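You operate a simulated robot arm through the tools that you are given. There is no shell and no other tool. Be economical: measure what you need, move in short steps, check, and stop when the job is done.

The job below is to be done with a simulated robot arm. You get a single attempt, and the scene is never put back.

Task
Put things in order on the top of the tea table. At the end: the black belt from the top of the tea table stands where the yellow wiping block stood; the yellow lip balm tube is on the white small dish; the blue cup stands where the black belt stood; the yellow wiping block stands on top of the red guest book; whatever was shut is shut again. Leave all else as you found it, and nothing knocked over.

The check looks at the end state, three seconds after you hand in, the way a careful person would. Anything else that was tipped, shoved, dropped, spilled or broken makes it a failure.

Robot
A 6-joint arm with a two-finger parallel gripper, fixed in place. Base frame: the origin is at the foot of the arm, x ahead of it, y to its left, z up; the work surface is at about z = 860. Readings come in mm, degrees, newtons and seconds.
With the tool pointing down near the work surface it reaches from about 260 to 680 mm from the base axis. Its first joint turns from -66.0 to 66.0 degrees. Payload 2.9 kg.
Tool frame: the origin (TCP) lies between the finger pads and is the grasp point; the fingertips stand 30 mm ahead of it; z points along the fingers, y is the line along which they close. Largest opening 110 mm; finger width 20, thickness 10; the body of the gripper, 48 by 112 mm, starts 55 mm behind the TCP.
Orientation is that of the tool frame in the base frame, as [roll, pitch, yaw] about the fixed x, y, z axes, in that order (R = Rz(yaw) Ry(pitch) Rx(roll)). With the fingers straight down and closing along the base's y, the tool's x points along the base's -x, its y along +y and its z along -z.

Tools
- The arm moves only by the tool nudge_tool. Its argument "targets" is a list that holds one entry, the list of rows, each a list of 6 numbers: the shift along the base's x, y, z in units of 300 mm (1.0 is 300 mm), then the turn, a rotation vector about the base's x, y, z in units of 45 degrees (1.0 is 45 degrees). In form: [[[dx, dy, dz, rx, ry, rz], ...]]. A call has 1 to 12 rows; each row is the pose to reach, as a shift and turn from the pose commanded when the call began. "hand" is the gripper command, from -1 (fully open) to 1 (shut), values between in proportion, set as the call begins (left out, the last holds). A call with a number of a shift or a turn outside -1 to 1 is refused whole. Each row takes 0.2 s and may step no farther than 50 mm and 8.6 degrees from the row before; otherwise, or with a gripper value out of range, the whole call is refused. A pose out of reach is approached as far as the arm can. The call stops where the force on the tool passes 40 N (or 10 N more than at its start, if that is more) or the arm is blocked; 0.2 s more then pass. Each finger travels about 108 mm/s and halts on what it meets, pressing with about 24 N; the grip force reading is that of the motor and also rises with nothing between the fingers. The clock runs only during rows and for 0.2 s after the last one: add rows that repeat a pose to give the fingers time. It gives the time, the measured TCP pose, the force on the tool (base axes), the opening and the grip force at its end, in the units of the frame above (readings bear some noise).
- Cameras (640 x 400 px; columns grow to the right, rows downward): "scene" is fixed at [90, 456.7, 1367.7]; the picture's right is [-0.54, -0.84, 0.00], its down [-0.59, 0.38, -0.71] and it looks along [0.60, -0.39, -0.70] (base axes); focal length 345 px, centre (320, 200). "wrist" rides on the gripper at [72, 17, -103] in the tool frame; the picture's right is [-0.23, 0.97, 0.00], its down [-0.76, -0.18, -0.62] and it looks along [-0.61, -0.14, 0.78] (tool axes); focal length 222 px, centre (320, 200). There is no depth. A picture from a camera that has moved, and an enlarged one, comes with that camera's place and axes in the base frame and with its lens.
- camera(camera): a new picture of that camera. No time passes.
- enlarge(camera, box): a new picture of the part [left, top, right, bottom] of that camera's present view, enlarged. No time passes.
- hand_in(): hands the job in; it is judged then, once.

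Go step by step. Nothing tells you positions but the pictures and the camera data: compare them with the known pose of the tool, close in by small moves and look again before you grip or let go. The budget is 120 turns and 68 pictures, counting those below and the enlarged ones. Unless the task says otherwise, let go and move clear before handing in.

The tools are called after "Request:" as a command line: name --argument value ..., lists and objects as JSON in quotes. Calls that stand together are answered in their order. nudge_tool: Moves the arm, as the interface text tells. Its arguments: {"type":"object","properties":{"targets":{"type":"array"},"hand":{"type":"number"}},"required":["targets"]} The other tools are called the same way: camera (camera) takes a picture; enlarge (camera, box) takes an enlarged picture of a part of a camera's view; hand_in () hands the job in.

At the start:

```text
time_s: 0.0
eef_pos: [332.4, 261.1, 1120.4]
tool_rot: [-180.0, 0.0, 180.0]
ft_force: [0.1, 0.1, -0.7]
finger_gap: 110.0
finger_force: 0.1
```

scene: 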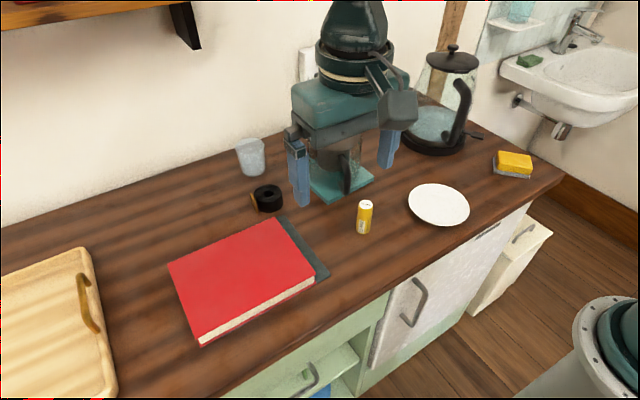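
wrist: 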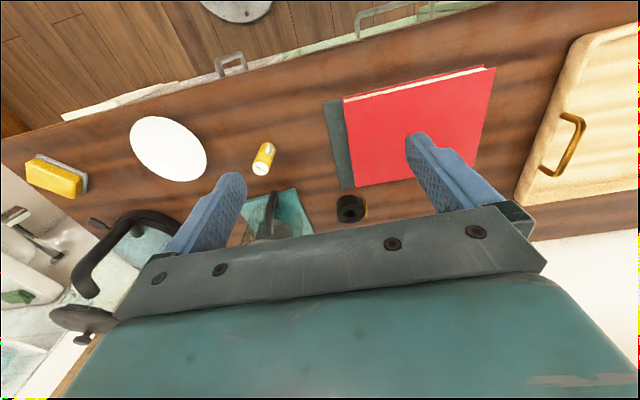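

I see a book on the left, the belt roll and pale cup behind it, the lip balm, dish and wiping block to the right. I'll take enlarged views to pin them down first.

Request:
enlarge --camera "scene" --box '[220, 120, 400, 240]'

Request:
enlarge --camera "scene" --box '[390, 90, 570, 240]'

Request:
enlarge --camera "scene" --box '[140, 190, 380, 400]'

```text
3.33 times, centred on (310, 180) of scene
camera zoom: at [90.0, 456.7, 1367.7], right [-0.54, -0.84, 0.0], down [-0.59, 0.38, -0.71], along [0.6, -0.39, -0.7], focal length 1149 px, centre (353, 267)
```

zoom: 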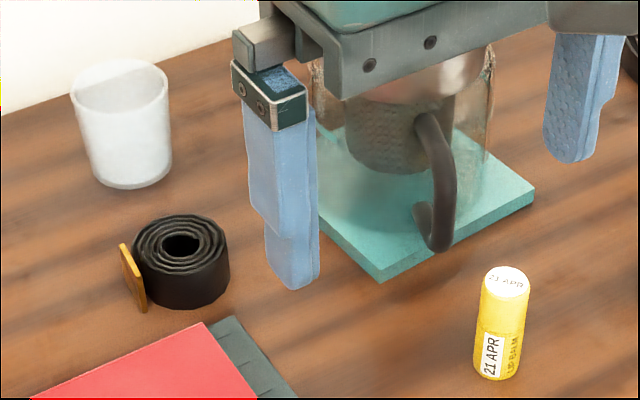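

```text
2.67 times, centred on (480, 165) of scene
camera zoom: at [90.0, 456.7, 1367.7], right [-0.54, -0.84, 0.0], down [-0.59, 0.38, -0.71], along [0.6, -0.39, -0.7], focal length 919 px, centre (-107, 293)
```

zoom: 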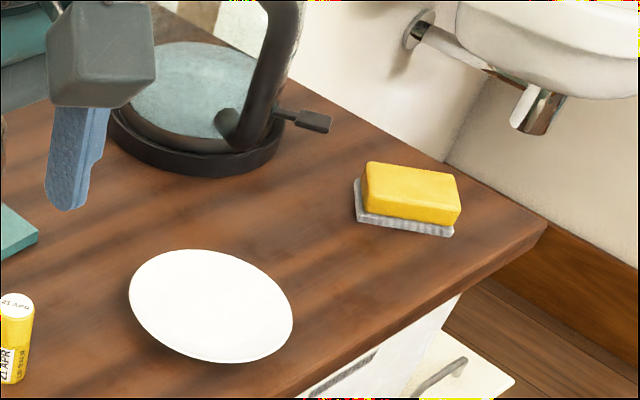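

```text
1.90 times, centred on (260, 295) of scene
camera zoom: at [90.0, 456.7, 1367.7], right [-0.54, -0.84, 0.0], down [-0.59, 0.38, -0.71], along [0.6, -0.39, -0.7], focal length 656 px, centre (434, 19)
```

zoom: 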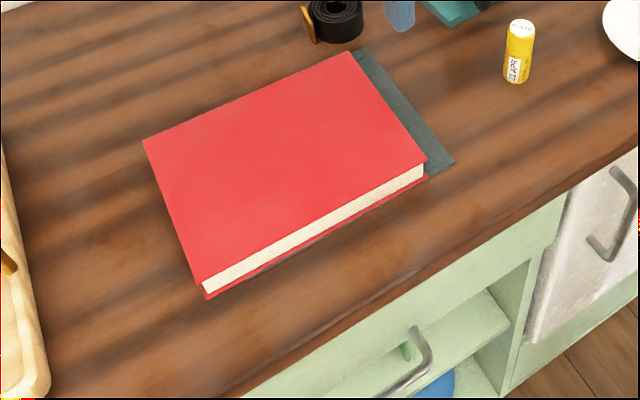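

The pale cup may not be "the blue cup": something blue shows beneath the table edge. I'll look closer at both.

Request:
enlarge --camera "scene" --box '[260, 320, 380, 400]'

Request:
enlarge --camera "scene" --box '[225, 125, 285, 185]'

Request:
enlarge --camera "wrist" --box '[190, 0, 510, 200]'

```text
5.00 times, centred on (320, 360) of scene
camera zoom: at [90.0, 456.7, 1367.7], right [-0.54, -0.84, 0.0], down [-0.59, 0.38, -0.71], along [0.6, -0.39, -0.7], focal length 1723 px, centre (320, -600)
```

zoom: 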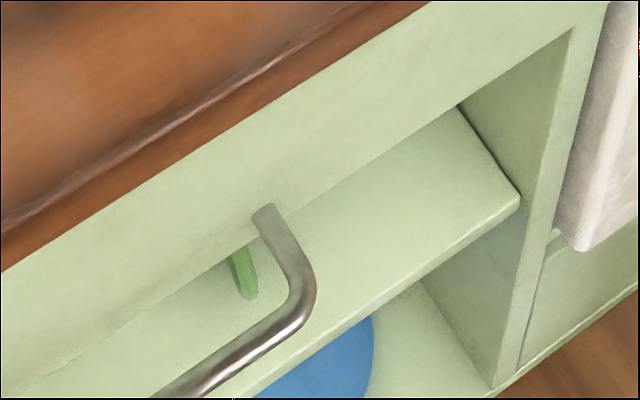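

```text
6.67 times, centred on (255, 155) of scene
camera zoom: at [90.0, 456.7, 1367.7], right [-0.54, -0.84, 0.0], down [-0.59, 0.38, -0.71], along [0.6, -0.39, -0.7], focal length 2297 px, centre (753, 500)
```

zoom: 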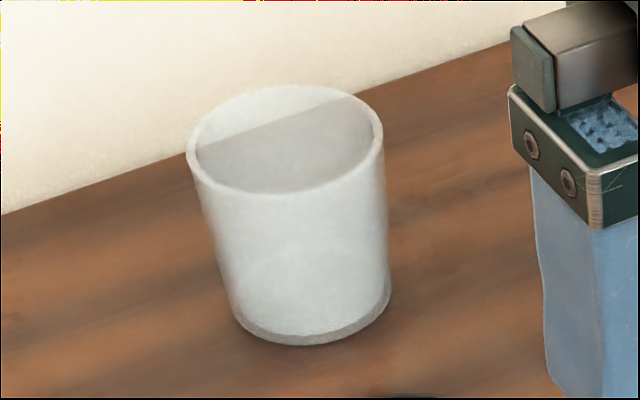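

```text
2.00 times, centred on (350, 100) of wrist
camera zoom: at [260.7, 279.0, 1224.0], right [0.23, 0.97, 0.0], down [0.76, -0.18, 0.62], along [0.61, -0.14, -0.78], focal length 444 px, centre (260, 400)
```

zoom: 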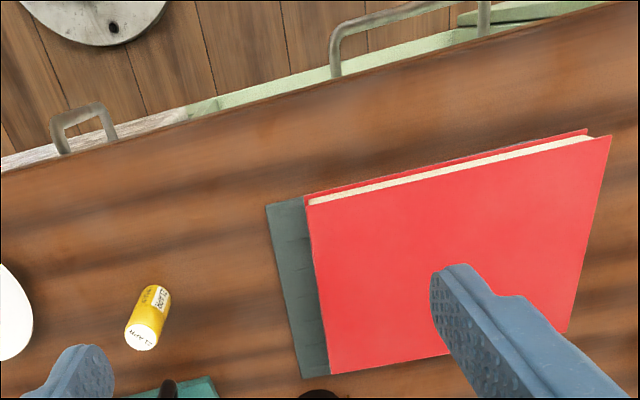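

The pale cup, an unidentified blue thing under the table, and an occluded item on the teal mat all need a better look. I'll pull the arm back and see with both cameras.

Request:
nudge_tool --targets '[[[-0.14, 0.04, 0, 0, 0, 0], [-0.28, 0.08, 0, 0, 0, 0], [-0.42, 0.12, -0.1, 0, 0, 0], [-0.45, 0.13, -0.2, 0, 0, 0]]]'

Request:
camera --camera "scene"

Request:
camera --camera "wrist"

```text
refused: row 3 steps farther than a row can; nothing moved
```

```text
59 pictures are left
```

scene: 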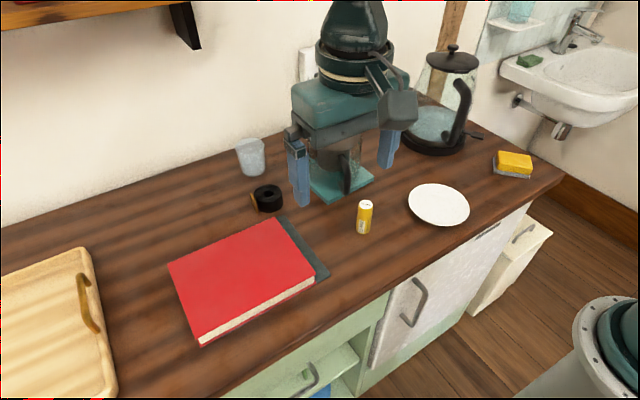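

```text
58 pictures are left
camera wrist: at [260.7, 279.0, 1224.0], right [0.23, 0.97, 0.0], down [0.76, -0.18, 0.62], along [0.61, -0.14, -0.78], focal length 222 px, centre (320, 200)
```

wrist: 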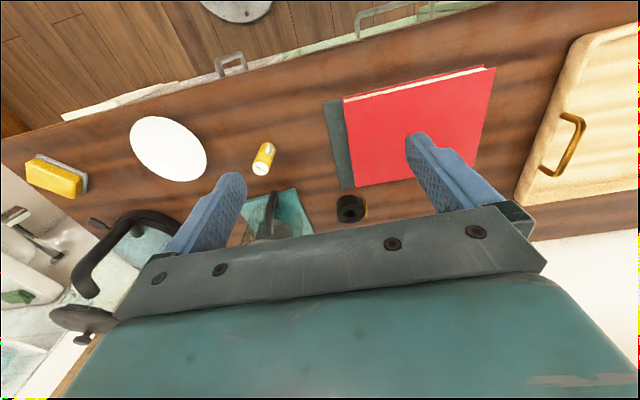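

The row step was too long; I'll redo it with shorter rows, then look.

Request:
nudge_tool --targets '[[[-0.13, 0.04, 0, 0, 0, 0], [-0.26, 0.08, 0, 0, 0, 0], [-0.38, 0.12, -0.06, 0, 0, 0], [-0.45, 0.13, -0.18, 0, 0, 0], [-0.45, 0.13, -0.3, 0, 0, 0]]]'

```text
time_s: 1.2
eef_pos: [196.2, 302.6, 1030.6]
tool_rot: [-179.9, 0.0, -180.0]
ft_force: [0.6, 0.7, -0.7]
finger_gap: 110.1
finger_force: 0.0
```

Request:
camera --camera "scene"

Request:
camera --camera "wrist"

```text
57 pictures are left
```

scene: 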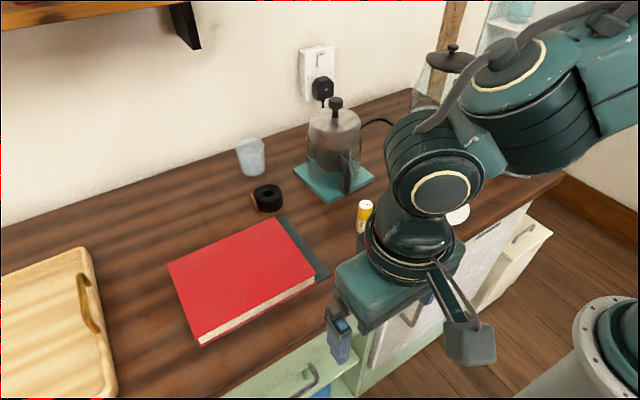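

```text
56 pictures are left
camera wrist: at [124.5, 319.2, 1132.6], right [0.23, 0.97, 0.0], down [0.76, -0.18, 0.62], along [0.61, -0.14, -0.78], focal length 222 px, centre (320, 200)
```

wrist: 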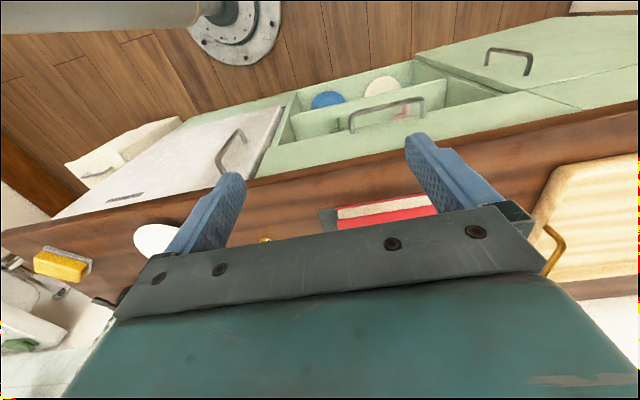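

The space below holds a blue disc and a white disc; I'll enlarge that.

Request:
enlarge --camera "wrist" --box '[230, 40, 550, 190]'

```text
2.00 times, centred on (390, 115) of wrist
camera zoom: at [124.5, 319.2, 1132.6], right [0.23, 0.97, 0.0], down [0.76, -0.18, 0.62], along [0.61, -0.14, -0.78], focal length 444 px, centre (180, 370)
```

zoom: 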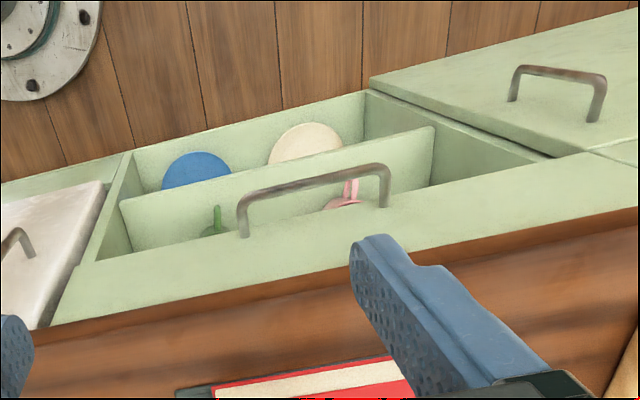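

The under-table shelf has a blue disc and small things; I want to know whether any is a cup, so I'll tilt and lower the camera a bit, staying in front of the table edge.

Request:
nudge_tool --targets '[[[-0.03, -0.03, -0.08, 0, -0.17, 0], [-0.06, -0.05, -0.18, 0, -0.34, 0], [-0.09, -0.07, -0.28, 0, -0.51, 0], [-0.1, -0.09, -0.36, 0, -0.68, 0], [-0.1, -0.1, -0.42, 0, -0.78, 0]]]'

Request:
camera --camera "wrist"

```text
time_s: 2.4
eef_pos: [259.1, 219.2, 905.2]
tool_rot: [179.8, 35.0, -180.0]
ft_force: [0.2, 0.0, 0.7]
finger_gap: 109.9
finger_force: 0.1
out of reach, approached as far as the arm can: row 2, 3, 4, 5
```

```text
54 pictures are left
camera wrist: at [141.2, 236.7, 948.1], right [0.18, 0.97, 0.13], down [0.27, -0.18, 0.95], along [0.95, -0.14, -0.29], focal length 222 px, centre (320, 200)
```

wrist: 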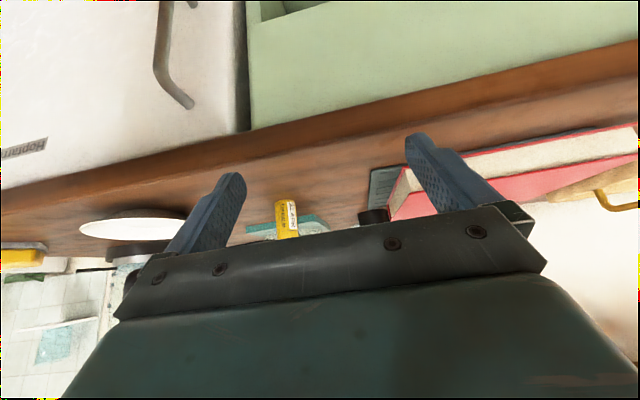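

The arm cannot get into that shelf, so the shelf items look like background. I'll rise straight up first to see how the commanded pose is reckoned.

Request:
nudge_tool --targets '[[[0, 0, 0.15, 0, 0, 0], [0, 0, 0.3, 0, 0.15, 0]]]'

```text
time_s: 3.0
eef_pos: [260.0, 221.1, 995.1]
tool_rot: [-179.9, 28.3, -179.8]
ft_force: [0.9, -0.1, 0.1]
finger_gap: 110.3
finger_force: 0.0
```

Good: commands count from the reached pose. Now I go above the table to look at the cup closely.

Request:
nudge_tool --targets '[[[0.1, 0.01, 0.08, 0, 0, 0], [0.2, 0.02, 0.16, 0, 0, 0], [0.3, 0.03, 0.24, 0, 0, 0], [0.4, 0.03, 0.32, 0, 0, 0], [0.53, 0.03, 0.32, 0, 0, 0]]]'

Request:
camera --camera "wrist"

Request:
camera --camera "scene"

```text
time_s: 4.2
eef_pos: [420.0, 228.6, 1092.3]
tool_rot: [-179.9, 28.4, -179.9]
ft_force: [0.9, 0.6, -0.2]
finger_gap: 109.7
finger_force: 0.0
```

```text
53 pictures are left
camera wrist: at [307.7, 245.9, 1147.7], right [0.2, 0.97, 0.11], down [0.38, -0.18, 0.91], along [0.91, -0.14, -0.4], focal length 222 px, centre (320, 200)
```

wrist: 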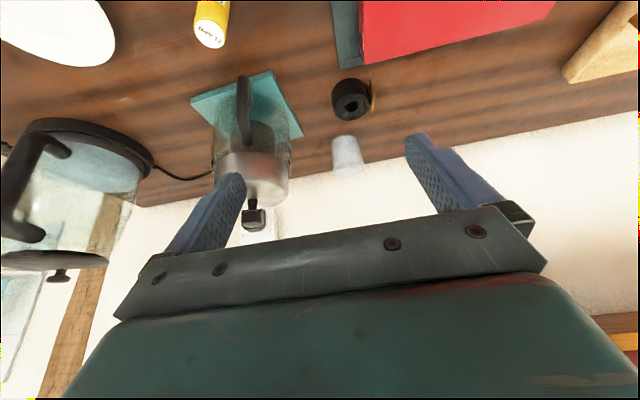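

```text
52 pictures are left
```

scene: 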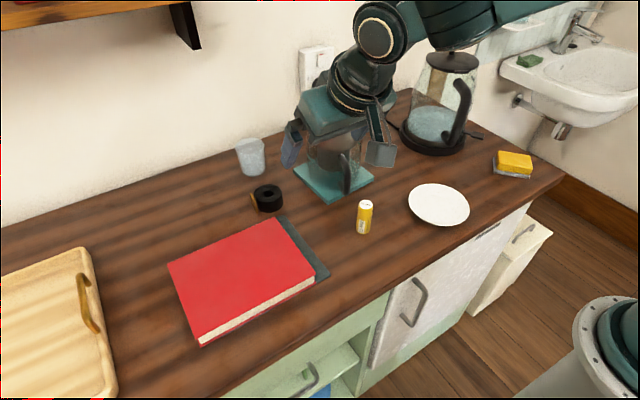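

The cup looks pale bluish against the white wall; I enlarge to compare colours.

Request:
enlarge --camera "wrist" --box '[290, 60, 410, 190]'

Request:
enlarge --camera "scene" --box '[220, 130, 300, 180]'

```text
3.08 times, centred on (350, 125) of wrist
camera zoom: at [307.7, 245.9, 1147.7], right [0.2, 0.97, 0.11], down [0.38, -0.18, 0.91], along [0.91, -0.14, -0.4], focal length 684 px, centre (228, 431)
```

zoom: 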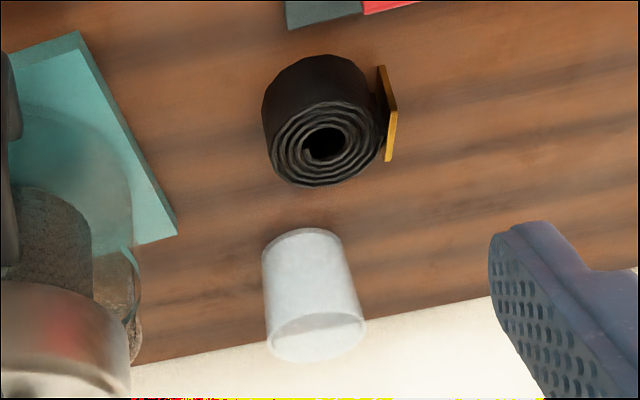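

```text
8.00 times, centred on (260, 155) of scene
camera zoom: at [90.0, 456.6, 1367.7], right [-0.54, -0.84, 0.0], down [-0.59, 0.38, -0.71], along [0.6, -0.39, -0.7], focal length 2757 px, centre (800, 560)
```

zoom: 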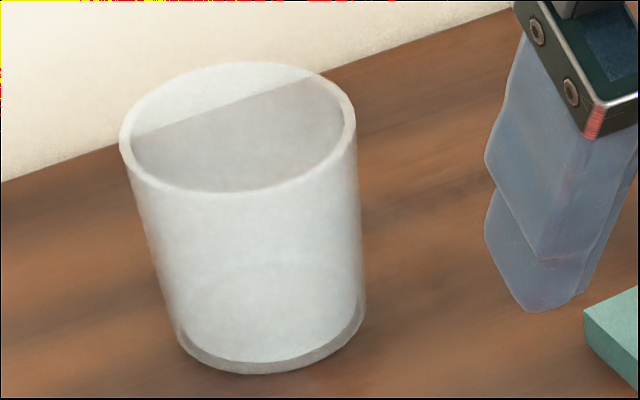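

The front fascia below the table has a drawer handle, and the frosted cup looks white, so the blue cup may be in that drawer; I'll deal with the wiping block first. Moving across toward the block, levelling the tool.

Request:
nudge_tool --targets '[[[-0.03, -0.137, 0, 0, 0.09, 0], [-0.06, -0.274, 0, 0, 0.18, 0], [-0.09, -0.411, 0, 0, 0.27, 0], [-0.12, -0.548, 0, 0, 0.36, 0], [-0.15, -0.685, 0, 0, 0.45, 0], [-0.18, -0.822, 0, 0, 0.54, 0], [-0.2, -0.96, 0, 0, 0.631, 0]]]' --hand -1

Request:
nudge_tool --targets '[[[0, -0.12, -0.02, 0, 0, 0.16], [0, -0.24, -0.04, 0, 0, 0.32], [0, -0.36, -0.06, 0, 0, 0.48], [0, -0.48, -0.08, 0, 0, 0.64], [0, -0.6, -0.1, 0, 0, 0.8], [0, -0.6, -0.1, 0, 0, 0.97]]]'

Request:
camera --camera "wrist"

Request:
enlarge --camera "scene" --box '[440, 100, 590, 200]'

```text
time_s: 5.8
eef_pos: [357.3, -59.1, 1091.5]
tool_rot: [180.0, -0.1, -179.9]
ft_force: [-0.3, 0.1, -0.8]
finger_gap: 110.1
finger_force: 0.0
```

```text
time_s: 7.2
eef_pos: [357.9, -237.8, 1062.8]
tool_rot: [180.0, -0.1, -136.1]
ft_force: [0.4, -0.9, -1.0]
finger_gap: 110.1
finger_force: 0.0
```

```text
49 pictures are left
camera wrist: at [295.0, -275.9, 1165.0], right [-0.51, 0.86, 0.0], down [0.67, 0.4, 0.62], along [0.54, 0.32, -0.78], focal length 222 px, centre (320, 200)
```

wrist: 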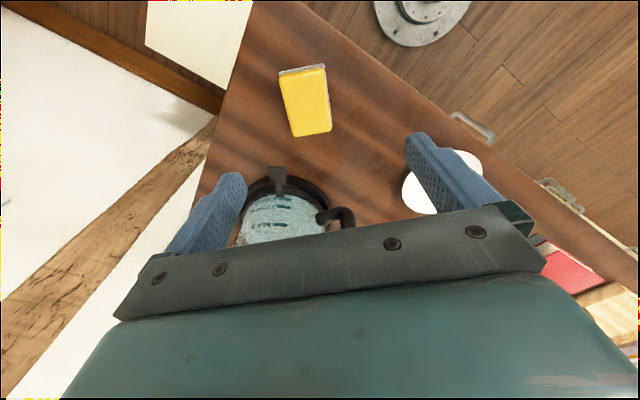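

```text
4.00 times, centred on (515, 150) of scene
camera zoom: at [90.0, 456.6, 1367.7], right [-0.54, -0.84, 0.0], down [-0.59, 0.38, -0.71], along [0.6, -0.39, -0.7], focal length 1378 px, centre (-460, 400)
```

zoom: 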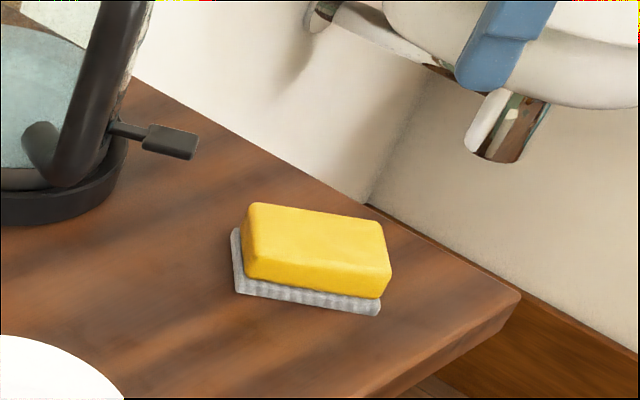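

Block centre is about (364, -253), turned ~41°, with clear space around it. I lower the open fingers straddling it.

Request:
nudge_tool --targets '[[[0.02, -0.049, -0.12, 0, 0, -0.067], [0.02, -0.049, -0.27, 0, 0, -0.067], [0.02, -0.049, -0.41, 0, 0, -0.067], [0.02, -0.049, -0.5, 0, 0, -0.067], [0.02, -0.049, -0.552, 0, 0, -0.067]]]'

Request:
camera --camera "wrist"

```text
time_s: 8.4
eef_pos: [365.8, -253.0, 895.9]
tool_rot: [-180.0, 0.0, -139.4]
ft_force: [-0.4, 1.5, -0.3]
finger_gap: 110.0
finger_force: 0.1
```

```text
47 pictures are left
camera wrist: at [299.4, -286.6, 998.6], right [-0.46, 0.89, 0.0], down [0.69, 0.36, 0.62], along [0.55, 0.29, -0.78], focal length 222 px, centre (320, 200)
```

wrist: 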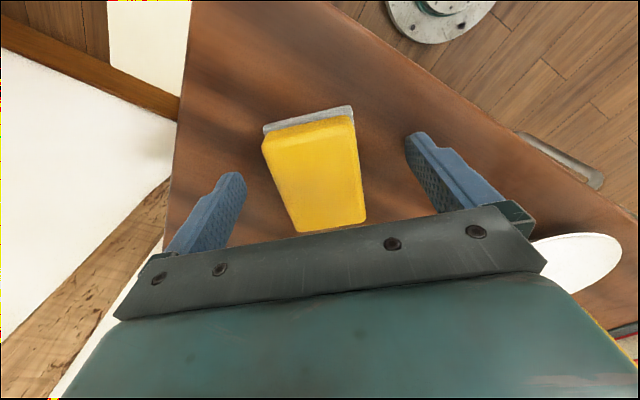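

The block is aligned between the fingers; I close the gripper.

Request:
nudge_tool --targets '[[[0, 0, 0, 0, 0, 0], [0, 0, 0, 0, 0, 0], [0, 0, 0, 0, 0, 0]]]' --hand 1

Request:
nudge_tool --targets '[[[0, 0, 0.1, 0, 0, 0], [0, 0, 0.25, 0, 0, 0], [0, 0, 0.4, 0, 0, 0], [0, 0, 0.5, 0, 0, 0]]]'

Request:
camera --camera "wrist"

```text
time_s: 9.2
eef_pos: [364.5, -253.9, 896.9]
tool_rot: [180.0, 0.1, -139.4]
ft_force: [0.4, -1.0, 0.2]
finger_gap: 54.1
finger_force: 23.7
```

```text
time_s: 10.2
eef_pos: [364.4, -253.3, 1046.5]
tool_rot: [179.9, -0.1, -139.5]
ft_force: [-0.5, -0.1, -0.8]
finger_gap: 54.3
finger_force: 24.2
```

```text
46 pictures are left
camera wrist: at [298.8, -287.4, 1149.2], right [-0.46, 0.89, 0.0], down [0.69, 0.36, 0.62], along [0.55, 0.29, -0.78], focal length 222 px, centre (320, 200)
```

wrist: 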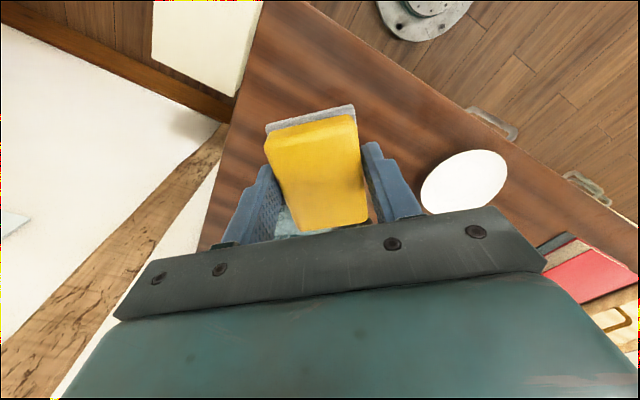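

Block is held (bottom about 37 mm below TCP). I carry it over to the book, whose top is about x 360–511, y 285–488.

Request:
nudge_tool --targets '[[[0, 0.11, 0.05, 0, 0, -0.11], [0, 0.23, 0.1, 0, 0, -0.22], [0, 0.35, 0.15, 0, 0, -0.33], [0, 0.48, 0.2, 0, 0, -0.44], [0, 0.61, 0.2, 0, 0, -0.55], [0, 0.74, 0.2, 0, 0, -0.66], [0, 0.87, 0.2, 0, 0, -0.78], [0, 1.0, 0.2, 0, 0, -0.9]]]'

Request:
nudge_tool --targets '[[[0, 0.14, 0, 0, 0, 0], [0, 0.28, 0, 0, 0, 0], [0, 0.42, 0, 0, 0, 0], [0.03, 0.56, 0, 0, 0, 0], [0.06, 0.7, 0, 0, 0, 0], [0.1, 0.84, 0, 0, 0, 0], [0.15, 0.98, 0, 0, 0, 0], [0.2, 1.0, 0, 0, 0, 0]]]'

Request:
nudge_tool --targets '[[[0.04, 0.133, 0, 0, 0, 0], [0.04, 0.133, -0.15, 0, 0, 0], [0.04, 0.133, -0.3, 0, 0, 0], [0.04, 0.133, -0.4, 0, 0, 0]]]'

Request:
camera --camera "scene"

Request:
camera --camera "wrist"

```text
time_s: 12.0
eef_pos: [364.5, 47.3, 1105.8]
tool_rot: [-179.9, -0.2, 180.0]
ft_force: [-0.3, 0.7, -1.1]
finger_gap: 54.1
finger_force: 24.2
```

```text
time_s: 13.8
eef_pos: [425.8, 346.4, 1107.2]
tool_rot: [-180.0, 0.0, -179.9]
ft_force: [0.1, -0.4, -0.6]
finger_gap: 54.0
finger_force: 24.1
```

```text
time_s: 14.8
eef_pos: [436.9, 389.1, 986.1]
tool_rot: [180.0, -0.1, -179.9]
ft_force: [-0.5, 0.0, -0.5]
finger_gap: 54.3
finger_force: 24.4
```

```text
45 pictures are left
```

scene: 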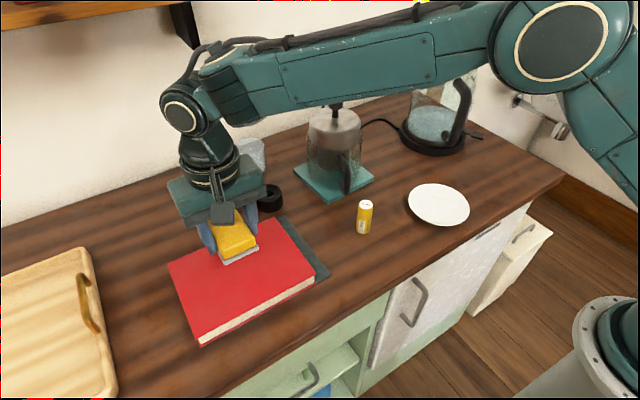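

```text
44 pictures are left
camera wrist: at [364.5, 404.8, 1089.1], right [0.23, 0.97, 0.0], down [0.76, -0.18, 0.62], along [0.61, -0.14, -0.78], focal length 222 px, centre (320, 200)
```

wrist: 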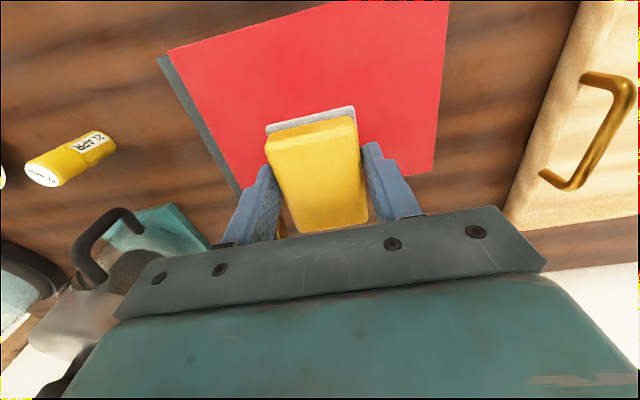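

Block hovers over the book. I lower in small steps until I feel contact.

Request:
nudge_tool --targets '[[[0, 0, -0.08, 0, 0, 0], [0, 0, -0.14, 0, 0, 0], [0, 0, -0.18, 0, 0, 0]]]'

Request:
enlarge --camera "scene" --box '[160, 160, 330, 350]'

```text
time_s: 15.6
eef_pos: [435.8, 386.9, 931.5]
tool_rot: [-180.0, 0.0, -179.9]
ft_force: [0.0, 0.4, -0.7]
finger_gap: 54.3
finger_force: 23.7
```

```text
2.11 times, centred on (245, 255) of scene
camera zoom: at [90.0, 456.7, 1367.7], right [-0.54, -0.84, 0.0], down [-0.59, 0.38, -0.71], along [0.6, -0.39, -0.7], focal length 726 px, centre (478, 84)
```

zoom: 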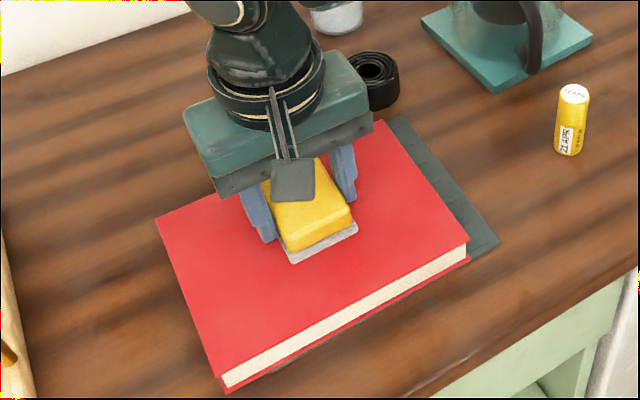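

Request:
nudge_tool --targets '[[[0, 0, -0.01, 0, 0, 0], [0, 0, -0.017, 0, 0, 0], [0, 0, -0.023, 0, 0, 0]]]'

```text
time_s: 16.4
eef_pos: [437.3, 389.2, 927.6]
tool_rot: [179.8, 0.1, -179.8]
ft_force: [-3.7, -1.9, 20.4]
finger_gap: 54.7
finger_force: 24.1
```

Contact with the book (about 20 N). I ease off a little, open, and rise.

Request:
nudge_tool --targets '[[[0, 0, 0.006, 0, 0, 0]]]'

Request:
nudge_tool --targets '[[[0, 0, 0, 0, 0, 0], [0, 0, 0, 0, 0, 0], [0, 0, 0, 0, 0, 0]]]' --hand 0.3

Request:
nudge_tool --targets '[[[0, 0, 0.1, 0, 0, 0], [0, 0, 0.25, 0, 0, 0], [0, 0, 0.4, 0, 0, 0], [0, 0, 0.5, 0, 0, 0]]]' --hand -1

Request:
camera --camera "wrist"

```text
time_s: 16.8
eef_pos: [437.6, 386.4, 927.5]
tool_rot: [180.0, 0.1, -179.8]
ft_force: [0.0, 3.5, 12.1]
finger_gap: 54.4
finger_force: 23.7
```

```text
time_s: 17.6
eef_pos: [438.1, 385.8, 927.1]
tool_rot: [-179.9, 0.1, -179.9]
ft_force: [3.4, 3.5, 9.6]
finger_gap: 54.2
finger_force: 24.0
```

```text
time_s: 18.6
eef_pos: [436.5, 387.2, 1078.0]
tool_rot: [-180.0, -0.2, -179.9]
ft_force: [0.7, -0.1, -0.1]
finger_gap: 110.0
finger_force: 0.0
```

```text
42 pictures are left
camera wrist: at [364.4, 403.3, 1180.6], right [0.23, 0.97, 0.0], down [0.76, -0.18, 0.62], along [0.61, -0.14, -0.78], focal length 222 px, centre (320, 200)
```

wrist: 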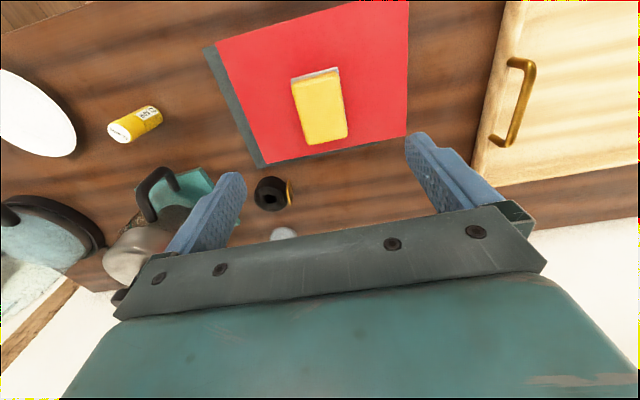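

The block sits on the book. Next the belt: centre about (567, 270), buckle on its +y side, so I'll grip along x; moving over and turning the tool 90°.

Request:
nudge_tool --targets '[[[0.05, -0.06, 0, 0, 0, -0.17], [0.1, -0.12, 0, 0, 0, -0.34], [0.15, -0.18, 0, 0, 0, -0.51], [0.2, -0.24, 0, 0, 0, -0.68], [0.25, -0.3, 0, 0, 0, -0.85], [0.3, -0.36, 0, 0, 0, -1.0]]]' --hand -0.64

Request:
nudge_tool --targets '[[[0.03, -0.01, 0, 0, 0, -0.17], [0.06, -0.02, 0, 0, 0, -0.34], [0.09, -0.03, 0, 0, 0, -0.51], [0.12, -0.03, 0, 0, 0, -0.68], [0.13, -0.03, 0, 0, 0, -0.85], [0.14, -0.03, -0.06, 0, 0, -1.0]]]'

Request:
camera --camera "wrist"

```text
time_s: 20.0
eef_pos: [526.0, 280.6, 1077.6]
tool_rot: [180.0, 0.0, 135.0]
ft_force: [-0.4, 0.5, -0.1]
finger_gap: 90.0
finger_force: 0.1
```

```text
time_s: 21.4
eef_pos: [568.7, 269.2, 1058.5]
tool_rot: [180.0, 0.0, 90.0]
ft_force: [0.0, 0.3, -0.1]
finger_gap: 90.3
finger_force: 0.1
```

```text
41 pictures are left
camera wrist: at [586.4, 342.2, 1161.6], right [0.97, -0.23, 0.0], down [-0.18, -0.76, 0.62], along [-0.14, -0.61, -0.78], focal length 222 px, centre (320, 200)
```

wrist: 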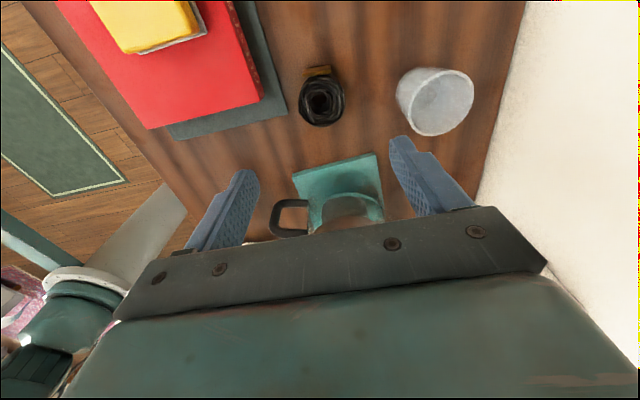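

Belt centre reads about (573, 273). I lower partway and check alignment.

Request:
nudge_tool --targets '[[[0.012, 0.01, -0.12, 0, 0, 0], [0.012, 0.01, -0.26, 0, 0, 0], [0.012, 0.01, -0.37, 0, 0, 0]]]'

Request:
camera --camera "wrist"

Request:
enlarge --camera "scene" --box '[210, 120, 330, 230]'

```text
time_s: 22.2
eef_pos: [573.0, 273.3, 948.4]
tool_rot: [179.9, 0.0, 90.1]
ft_force: [-0.2, 0.2, 0.1]
finger_gap: 90.1
finger_force: 0.0
```

```text
40 pictures are left
camera wrist: at [589.6, 345.5, 1050.6], right [0.97, -0.23, 0.0], down [-0.18, -0.76, 0.62], along [-0.14, -0.61, -0.78], focal length 222 px, centre (320, 200)
```

wrist: 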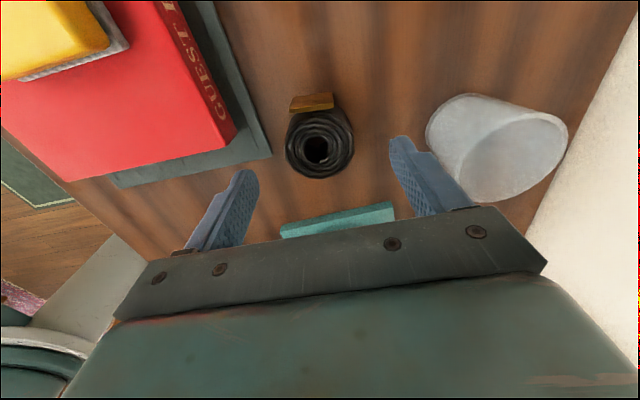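

```text
3.64 times, centred on (270, 175) of scene
camera zoom: at [90.0, 456.7, 1367.7], right [-0.54, -0.84, 0.0], down [-0.59, 0.38, -0.71], along [0.6, -0.39, -0.7], focal length 1253 px, centre (502, 291)
```

zoom: 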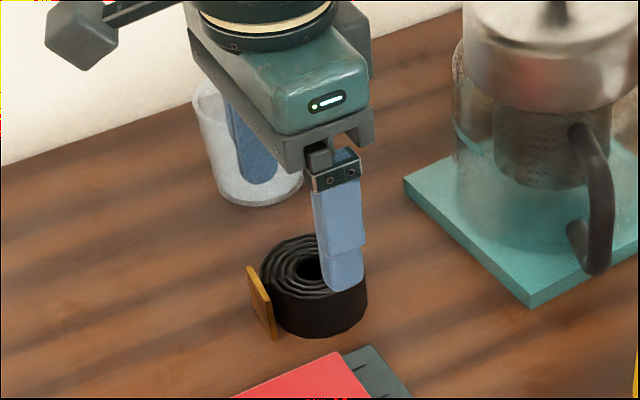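

Belt is centred between the fingers. I go down and grip.

Request:
nudge_tool --targets '[[[0, 0, -0.1, 0, 0, 0], [0, 0, -0.168, 0, 0, 0]]]'

Request:
nudge_tool --targets '[[[0, 0, 0, 0, 0, 0], [0, 0, 0, 0, 0, 0], [0, 0, 0, 0, 0, 0]]]' --hand 1

Request:
nudge_tool --targets '[[[0, 0, 0.03, 0, 0, 0], [0, 0, 0.15, 0, 0, 0]]]'

Request:
camera --camera "wrist"

```text
time_s: 22.8
eef_pos: [573.1, 273.4, 899.0]
tool_rot: [180.0, -0.1, 90.2]
ft_force: [0.1, 0.2, -0.7]
finger_gap: 90.1
finger_force: 0.1
```

```text
time_s: 23.6
eef_pos: [572.8, 272.5, 897.6]
tool_rot: [180.0, 0.0, 90.1]
ft_force: [0.7, 1.0, -0.1]
finger_gap: 59.4
finger_force: 23.9
```

```text
time_s: 24.2
eef_pos: [572.0, 272.9, 943.6]
tool_rot: [180.0, -0.1, 90.0]
ft_force: [0.4, 0.3, -1.9]
finger_gap: 59.2
finger_force: 24.2
```

```text
38 pictures are left
camera wrist: at [589.1, 345.9, 1046.1], right [0.97, -0.22, 0.0], down [-0.18, -0.76, 0.62], along [-0.14, -0.61, -0.78], focal length 222 px, centre (320, 200)
```

wrist: 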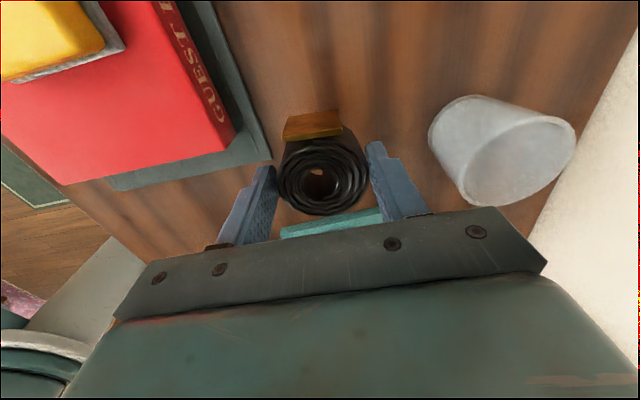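

Belt is held. I lift over the book side, swing around at safe height to the block's old place near (364, -254).

Request:
nudge_tool --targets '[[[0, 0, 0.15, 0, 0, 0], [-0.05, 0, 0.28, 0, 0, 0], [-0.18, -0.03, 0.36, 0, 0, -0.06], [-0.32, -0.06, 0.42, 0, 0, -0.12], [-0.46, -0.1, 0.46, 0, 0, -0.18], [-0.6, -0.15, 0.5, 0, 0, -0.24], [-0.66, -0.28, 0.52, 0, 0, -0.32], [-0.66, -0.44, 0.52, 0, 0, -0.4], [-0.66, -0.6, 0.52, 0, 0, -0.48], [-0.66, -0.76, 0.52, 0, 0, -0.56], [-0.66, -0.9, 0.52, 0, 0, -0.66]]]'

Request:
nudge_tool --targets '[[[-0.01, -0.144, 0, 0, 0, -0.11], [-0.02, -0.288, 0, 0, 0, -0.22], [-0.03, -0.432, 0, 0, 0, -0.33], [-0.04, -0.576, 0, 0, 0, -0.44], [-0.043, -0.72, 0, 0, 0, -0.55], [-0.043, -0.863, 0, 0, 0, -0.667]]]'

Request:
camera --camera "wrist"

```text
time_s: 26.6
eef_pos: [374.3, 3.2, 1098.2]
tool_rot: [-180.0, 0.0, 60.3]
ft_force: [-1.1, -0.1, -1.5]
finger_gap: 59.3
finger_force: 24.2
```

```text
time_s: 28.0
eef_pos: [361.7, -256.0, 1099.0]
tool_rot: [-180.0, 0.0, 30.4]
ft_force: [-0.6, 1.1, -2.4]
finger_gap: 59.2
finger_force: 23.9
```

```text
37 pictures are left
camera wrist: at [433.4, -234.3, 1202.2], right [0.3, -0.95, 0.0], down [-0.75, -0.23, 0.62], along [-0.59, -0.18, -0.78], focal length 222 px, centre (320, 200)
```

wrist: 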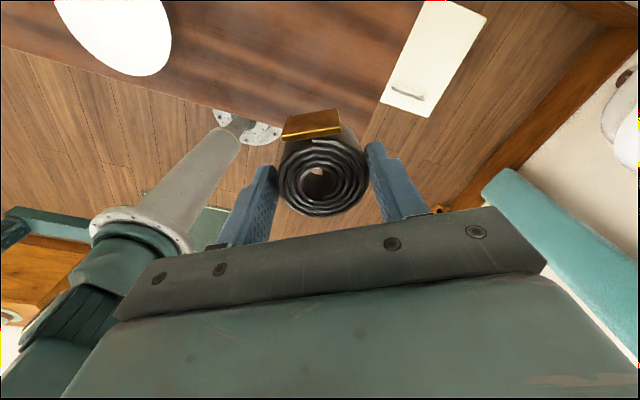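

Belt is above its target; the camera side clears the kettle by ~50 mm. I lower, stopping just above the table to check.

Request:
nudge_tool --targets '[[[0, 0, -0.15, 0, 0, 0], [0, 0, -0.3, 0, 0, 0], [0, 0, -0.45, 0, 0, 0], [0, 0, -0.58, 0, 0, 0], [0, 0, -0.645, 0, 0, 0]]]'

Request:
camera --camera "scene"

```text
time_s: 29.2
eef_pos: [361.4, -255.7, 905.8]
tool_rot: [180.0, -0.2, 30.5]
ft_force: [0.0, -0.4, -1.2]
finger_gap: 59.2
finger_force: 24.5
```

```text
36 pictures are left
```

scene: 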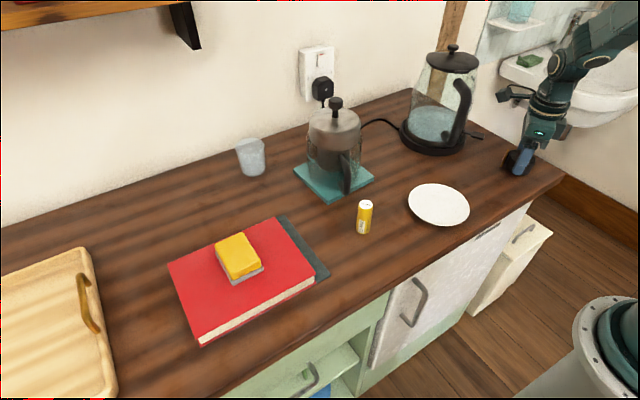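

Clear of the kettle. I set the belt down gently.

Request:
nudge_tool --targets '[[[0, 0, -0.012, 0, 0, 0], [0, 0, -0.022, 0, 0, 0], [0, 0, -0.027, 0, 0, 0]]]'

Request:
nudge_tool --targets '[[[0, 0, 0, 0, 0, 0], [0, 0, 0, 0, 0, 0], [0, 0, 0, 0, 0, 0]]]' --hand -0.64

Request:
nudge_tool --targets '[[[0, 0, 0.1, 0, 0, 0], [0, 0, 0.25, 0, 0, 0], [0, 0, 0.4, 0, 0, 0], [0, 0, 0.55, 0, 0, 0]]]'

Request:
camera --camera "wrist"

```text
time_s: 30.0
eef_pos: [361.5, -255.9, 898.3]
tool_rot: [180.0, 0.0, 30.3]
ft_force: [-2.4, 1.5, 4.6]
finger_gap: 59.2
finger_force: 23.9
```

```text
time_s: 30.8
eef_pos: [362.9, -256.2, 897.0]
tool_rot: [179.9, 0.0, 30.4]
ft_force: [-0.2, -1.5, 0.0]
finger_gap: 90.0
finger_force: 0.1
```

```text
time_s: 31.8
eef_pos: [361.7, -254.2, 1063.4]
tool_rot: [-180.0, -0.1, 30.4]
ft_force: [0.9, 0.5, 0.3]
finger_gap: 90.0
finger_force: 0.0
```

```text
35 pictures are left
camera wrist: at [432.5, -233.2, 1165.6], right [0.3, -0.95, 0.0], down [-0.75, -0.23, 0.62], along [-0.59, -0.18, -0.78], focal length 222 px, centre (320, 200)
```

wrist: 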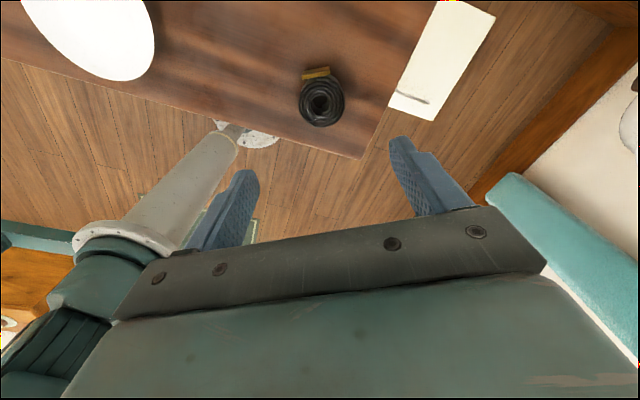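

Belt stands well in the block's old place. Next the lip balm, standing at about (410, 150), ~70 mm tall; I move above it.

Request:
nudge_tool --targets '[[[0.01, 0.14, 0, 0, 0, 0.11], [0.02, 0.28, 0, 0, 0, 0.22], [0.04, 0.42, 0, 0, 0, 0.33], [0.05, 0.56, 0, 0, 0, 0.44], [0.06, 0.7, 0, 0, 0, 0.55], [0.08, 0.84, 0, 0, 0, 0.66]]]' --hand 0

Request:
nudge_tool --targets '[[[0.02, 0.127, 0, 0, 0, 0.14], [0.04, 0.254, 0, 0, 0, 0.28], [0.06, 0.38, 0, 0, 0, 0.42], [0.08, 0.507, -0.06, 0, 0, 0.56]]]'

Request:
camera --camera "wrist"

```text
time_s: 33.2
eef_pos: [386.1, -3.8, 1062.0]
tool_rot: [-179.9, 0.1, 60.1]
ft_force: [-0.2, -0.9, -0.8]
finger_gap: 55.1
finger_force: 0.1
```

```text
time_s: 34.2
eef_pos: [409.7, 149.7, 1044.1]
tool_rot: [-179.9, -0.1, 85.4]
ft_force: [-0.2, 0.4, 0.1]
finger_gap: 54.9
finger_force: 0.2
```

```text
34 pictures are left
camera wrist: at [433.0, 220.8, 1146.8], right [0.95, -0.3, 0.0], down [-0.24, -0.75, 0.62], along [-0.19, -0.59, -0.78], focal length 222 px, centre (320, 200)
```

wrist: 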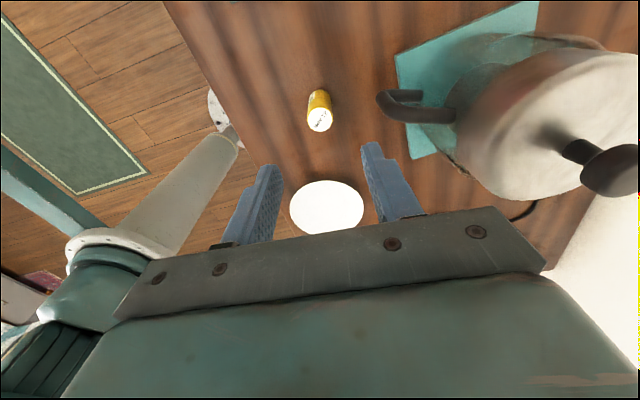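

Balm at (412, 155). I descend with a modest opening, grip at mid height, and lift.

Request:
nudge_tool --targets '[[[0.006, 0.018, -0.1, 0, 0, 0], [0.006, 0.018, -0.22, 0, 0, 0], [0.006, 0.018, -0.33, 0, 0, 0], [0.006, 0.018, -0.42, 0, 0, 0], [0.006, 0.018, -0.465, 0, 0, 0]]]'

Request:
nudge_tool --targets '[[[0, 0, 0, 0, 0, 0], [0, 0, 0, 0, 0, 0], [0, 0, 0, 0, 0, 0]]]' --hand 1

Request:
nudge_tool --targets '[[[0, 0, 0.06, 0, 0, 0], [0, 0, 0.2, 0, 0, 0], [0, 0, 0.3, 0, 0, 0]]]'

Request:
camera --camera "wrist"

```text
time_s: 35.4
eef_pos: [410.5, 153.6, 904.5]
tool_rot: [180.0, -0.1, 85.3]
ft_force: [0.2, -0.4, 1.0]
finger_gap: 54.9
finger_force: 0.1
```

```text
time_s: 36.2
eef_pos: [411.2, 153.5, 904.6]
tool_rot: [180.0, -0.1, 85.4]
ft_force: [0.5, -0.4, -0.3]
finger_gap: 24.9
finger_force: 24.1
```

```text
time_s: 37.0
eef_pos: [411.1, 154.0, 993.9]
tool_rot: [-179.8, 0.1, 85.4]
ft_force: [0.0, -0.4, 0.2]
finger_gap: 24.7
finger_force: 24.2
```

```text
33 pictures are left
camera wrist: at [434.8, 223.9, 1097.5], right [0.95, -0.31, 0.0], down [-0.24, -0.74, 0.62], along [-0.19, -0.59, -0.78], focal length 222 px, centre (320, 200)
```

wrist: 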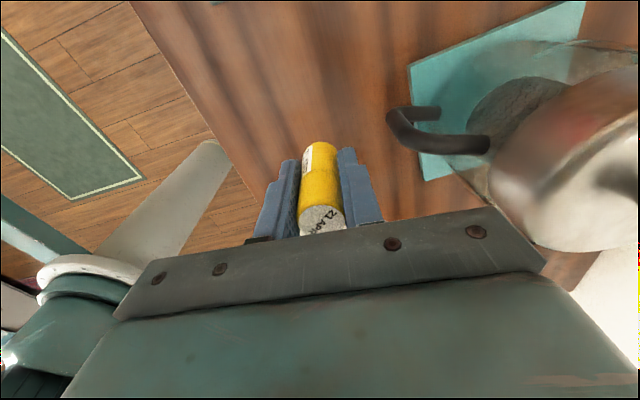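

Balm held upright. I carry it to above the dish centre (~373, -14) and lower close.

Request:
nudge_tool --targets '[[[-0.03, -0.14, 0, 0, 0, 0], [-0.06, -0.28, 0, 0, 0, 0], [-0.1, -0.42, 0, 0, 0, 0], [-0.127, -0.56, 0, 0, 0, 0], [-0.127, -0.56, -0.12, 0, 0, 0], [-0.127, -0.56, -0.2, 0, 0, 0]]]'

Request:
camera --camera "scene"

Request:
camera --camera "wrist"

```text
time_s: 38.4
eef_pos: [373.1, -12.7, 934.0]
tool_rot: [-180.0, 0.0, 85.3]
ft_force: [0.2, -0.1, -0.7]
finger_gap: 24.7
finger_force: 24.0
```

```text
32 pictures are left
```

scene: 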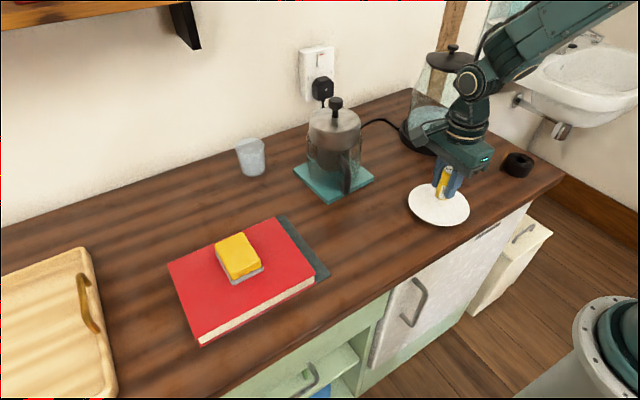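

```text
31 pictures are left
camera wrist: at [396.8, 56.9, 1037.6], right [0.95, -0.31, 0.0], down [-0.24, -0.75, 0.62], along [-0.19, -0.59, -0.78], focal length 222 px, centre (320, 200)
```

wrist: 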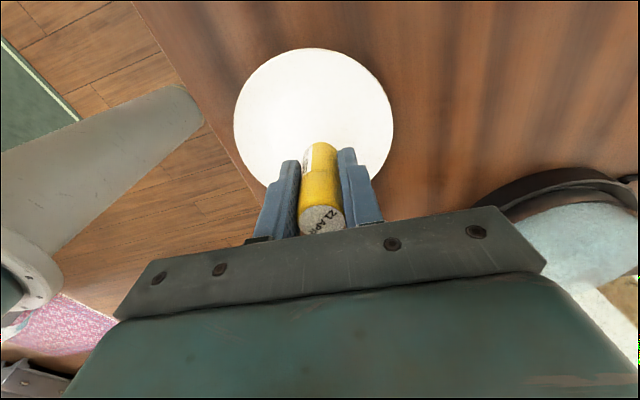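

Over the dish, close to its centre. I lower slowly until contact.

Request:
nudge_tool --targets '[[[0, 0, -0.03, 0, 0, 0], [0, 0, -0.055, 0, 0, 0], [0, 0, -0.07, 0, 0, 0], [0, 0, -0.08, 0, 0, 0]]]'

```text
time_s: 39.4
eef_pos: [373.4, -14.6, 911.1]
tool_rot: [179.9, 0.0, 85.3]
ft_force: [-0.1, 0.6, -0.3]
finger_gap: 24.8
finger_force: 23.5
```

Request:
nudge_tool --targets '[[[0, 0, -0.006, 0, 0, 0], [0, 0, -0.012, 0, 0, 0], [0, 0, -0.016, 0, 0, 0]]]'

```text
time_s: 40.2
eef_pos: [374.1, -14.8, 906.3]
tool_rot: [179.9, -0.1, 85.3]
ft_force: [-1.7, 0.6, 20.4]
finger_gap: 24.9
finger_force: 24.0
```

Contact with the dish. I ease off a millimetre, open slightly, and rise.

Request:
nudge_tool --targets '[[[0, 0, 0.003, 0, 0, 0]]]'

Request:
nudge_tool --targets '[[[0, 0, 0, 0, 0, 0], [0, 0, 0, 0, 0, 0], [0, 0, 0, 0, 0, 0]]]' --hand 0.15

Request:
nudge_tool --targets '[[[0, 0, 0.08, 0, 0, 0], [0, 0, 0.2, 0, 0, 0], [0, 0, 0.35, 0, 0, 0], [0, 0, 0.5, 0, 0, 0]]]'

Request:
camera --camera "scene"

```text
time_s: 40.6
eef_pos: [373.4, -14.3, 906.6]
tool_rot: [180.0, 0.0, 85.4]
ft_force: [1.3, 1.0, 9.0]
finger_gap: 25.1
finger_force: 24.2
```

```text
time_s: 41.4
eef_pos: [373.9, -14.5, 907.3]
tool_rot: [-180.0, -0.1, 85.3]
ft_force: [0.1, -0.3, -0.1]
finger_gap: 46.9
finger_force: 0.1
```

```text
time_s: 42.4
eef_pos: [373.7, -13.2, 1058.1]
tool_rot: [180.0, -0.1, 85.4]
ft_force: [-0.4, 0.4, -0.5]
finger_gap: 46.9
finger_force: 0.0
```

```text
30 pictures are left
```

scene: 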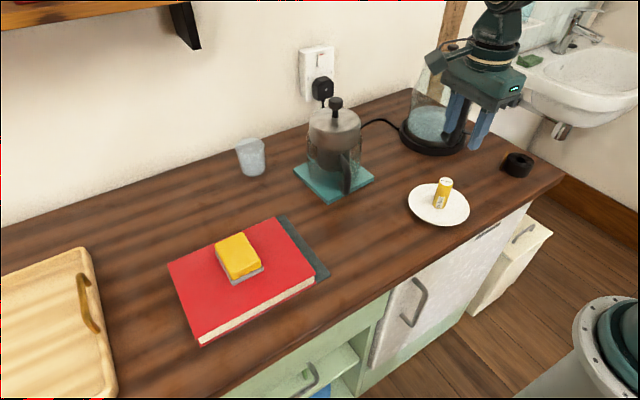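

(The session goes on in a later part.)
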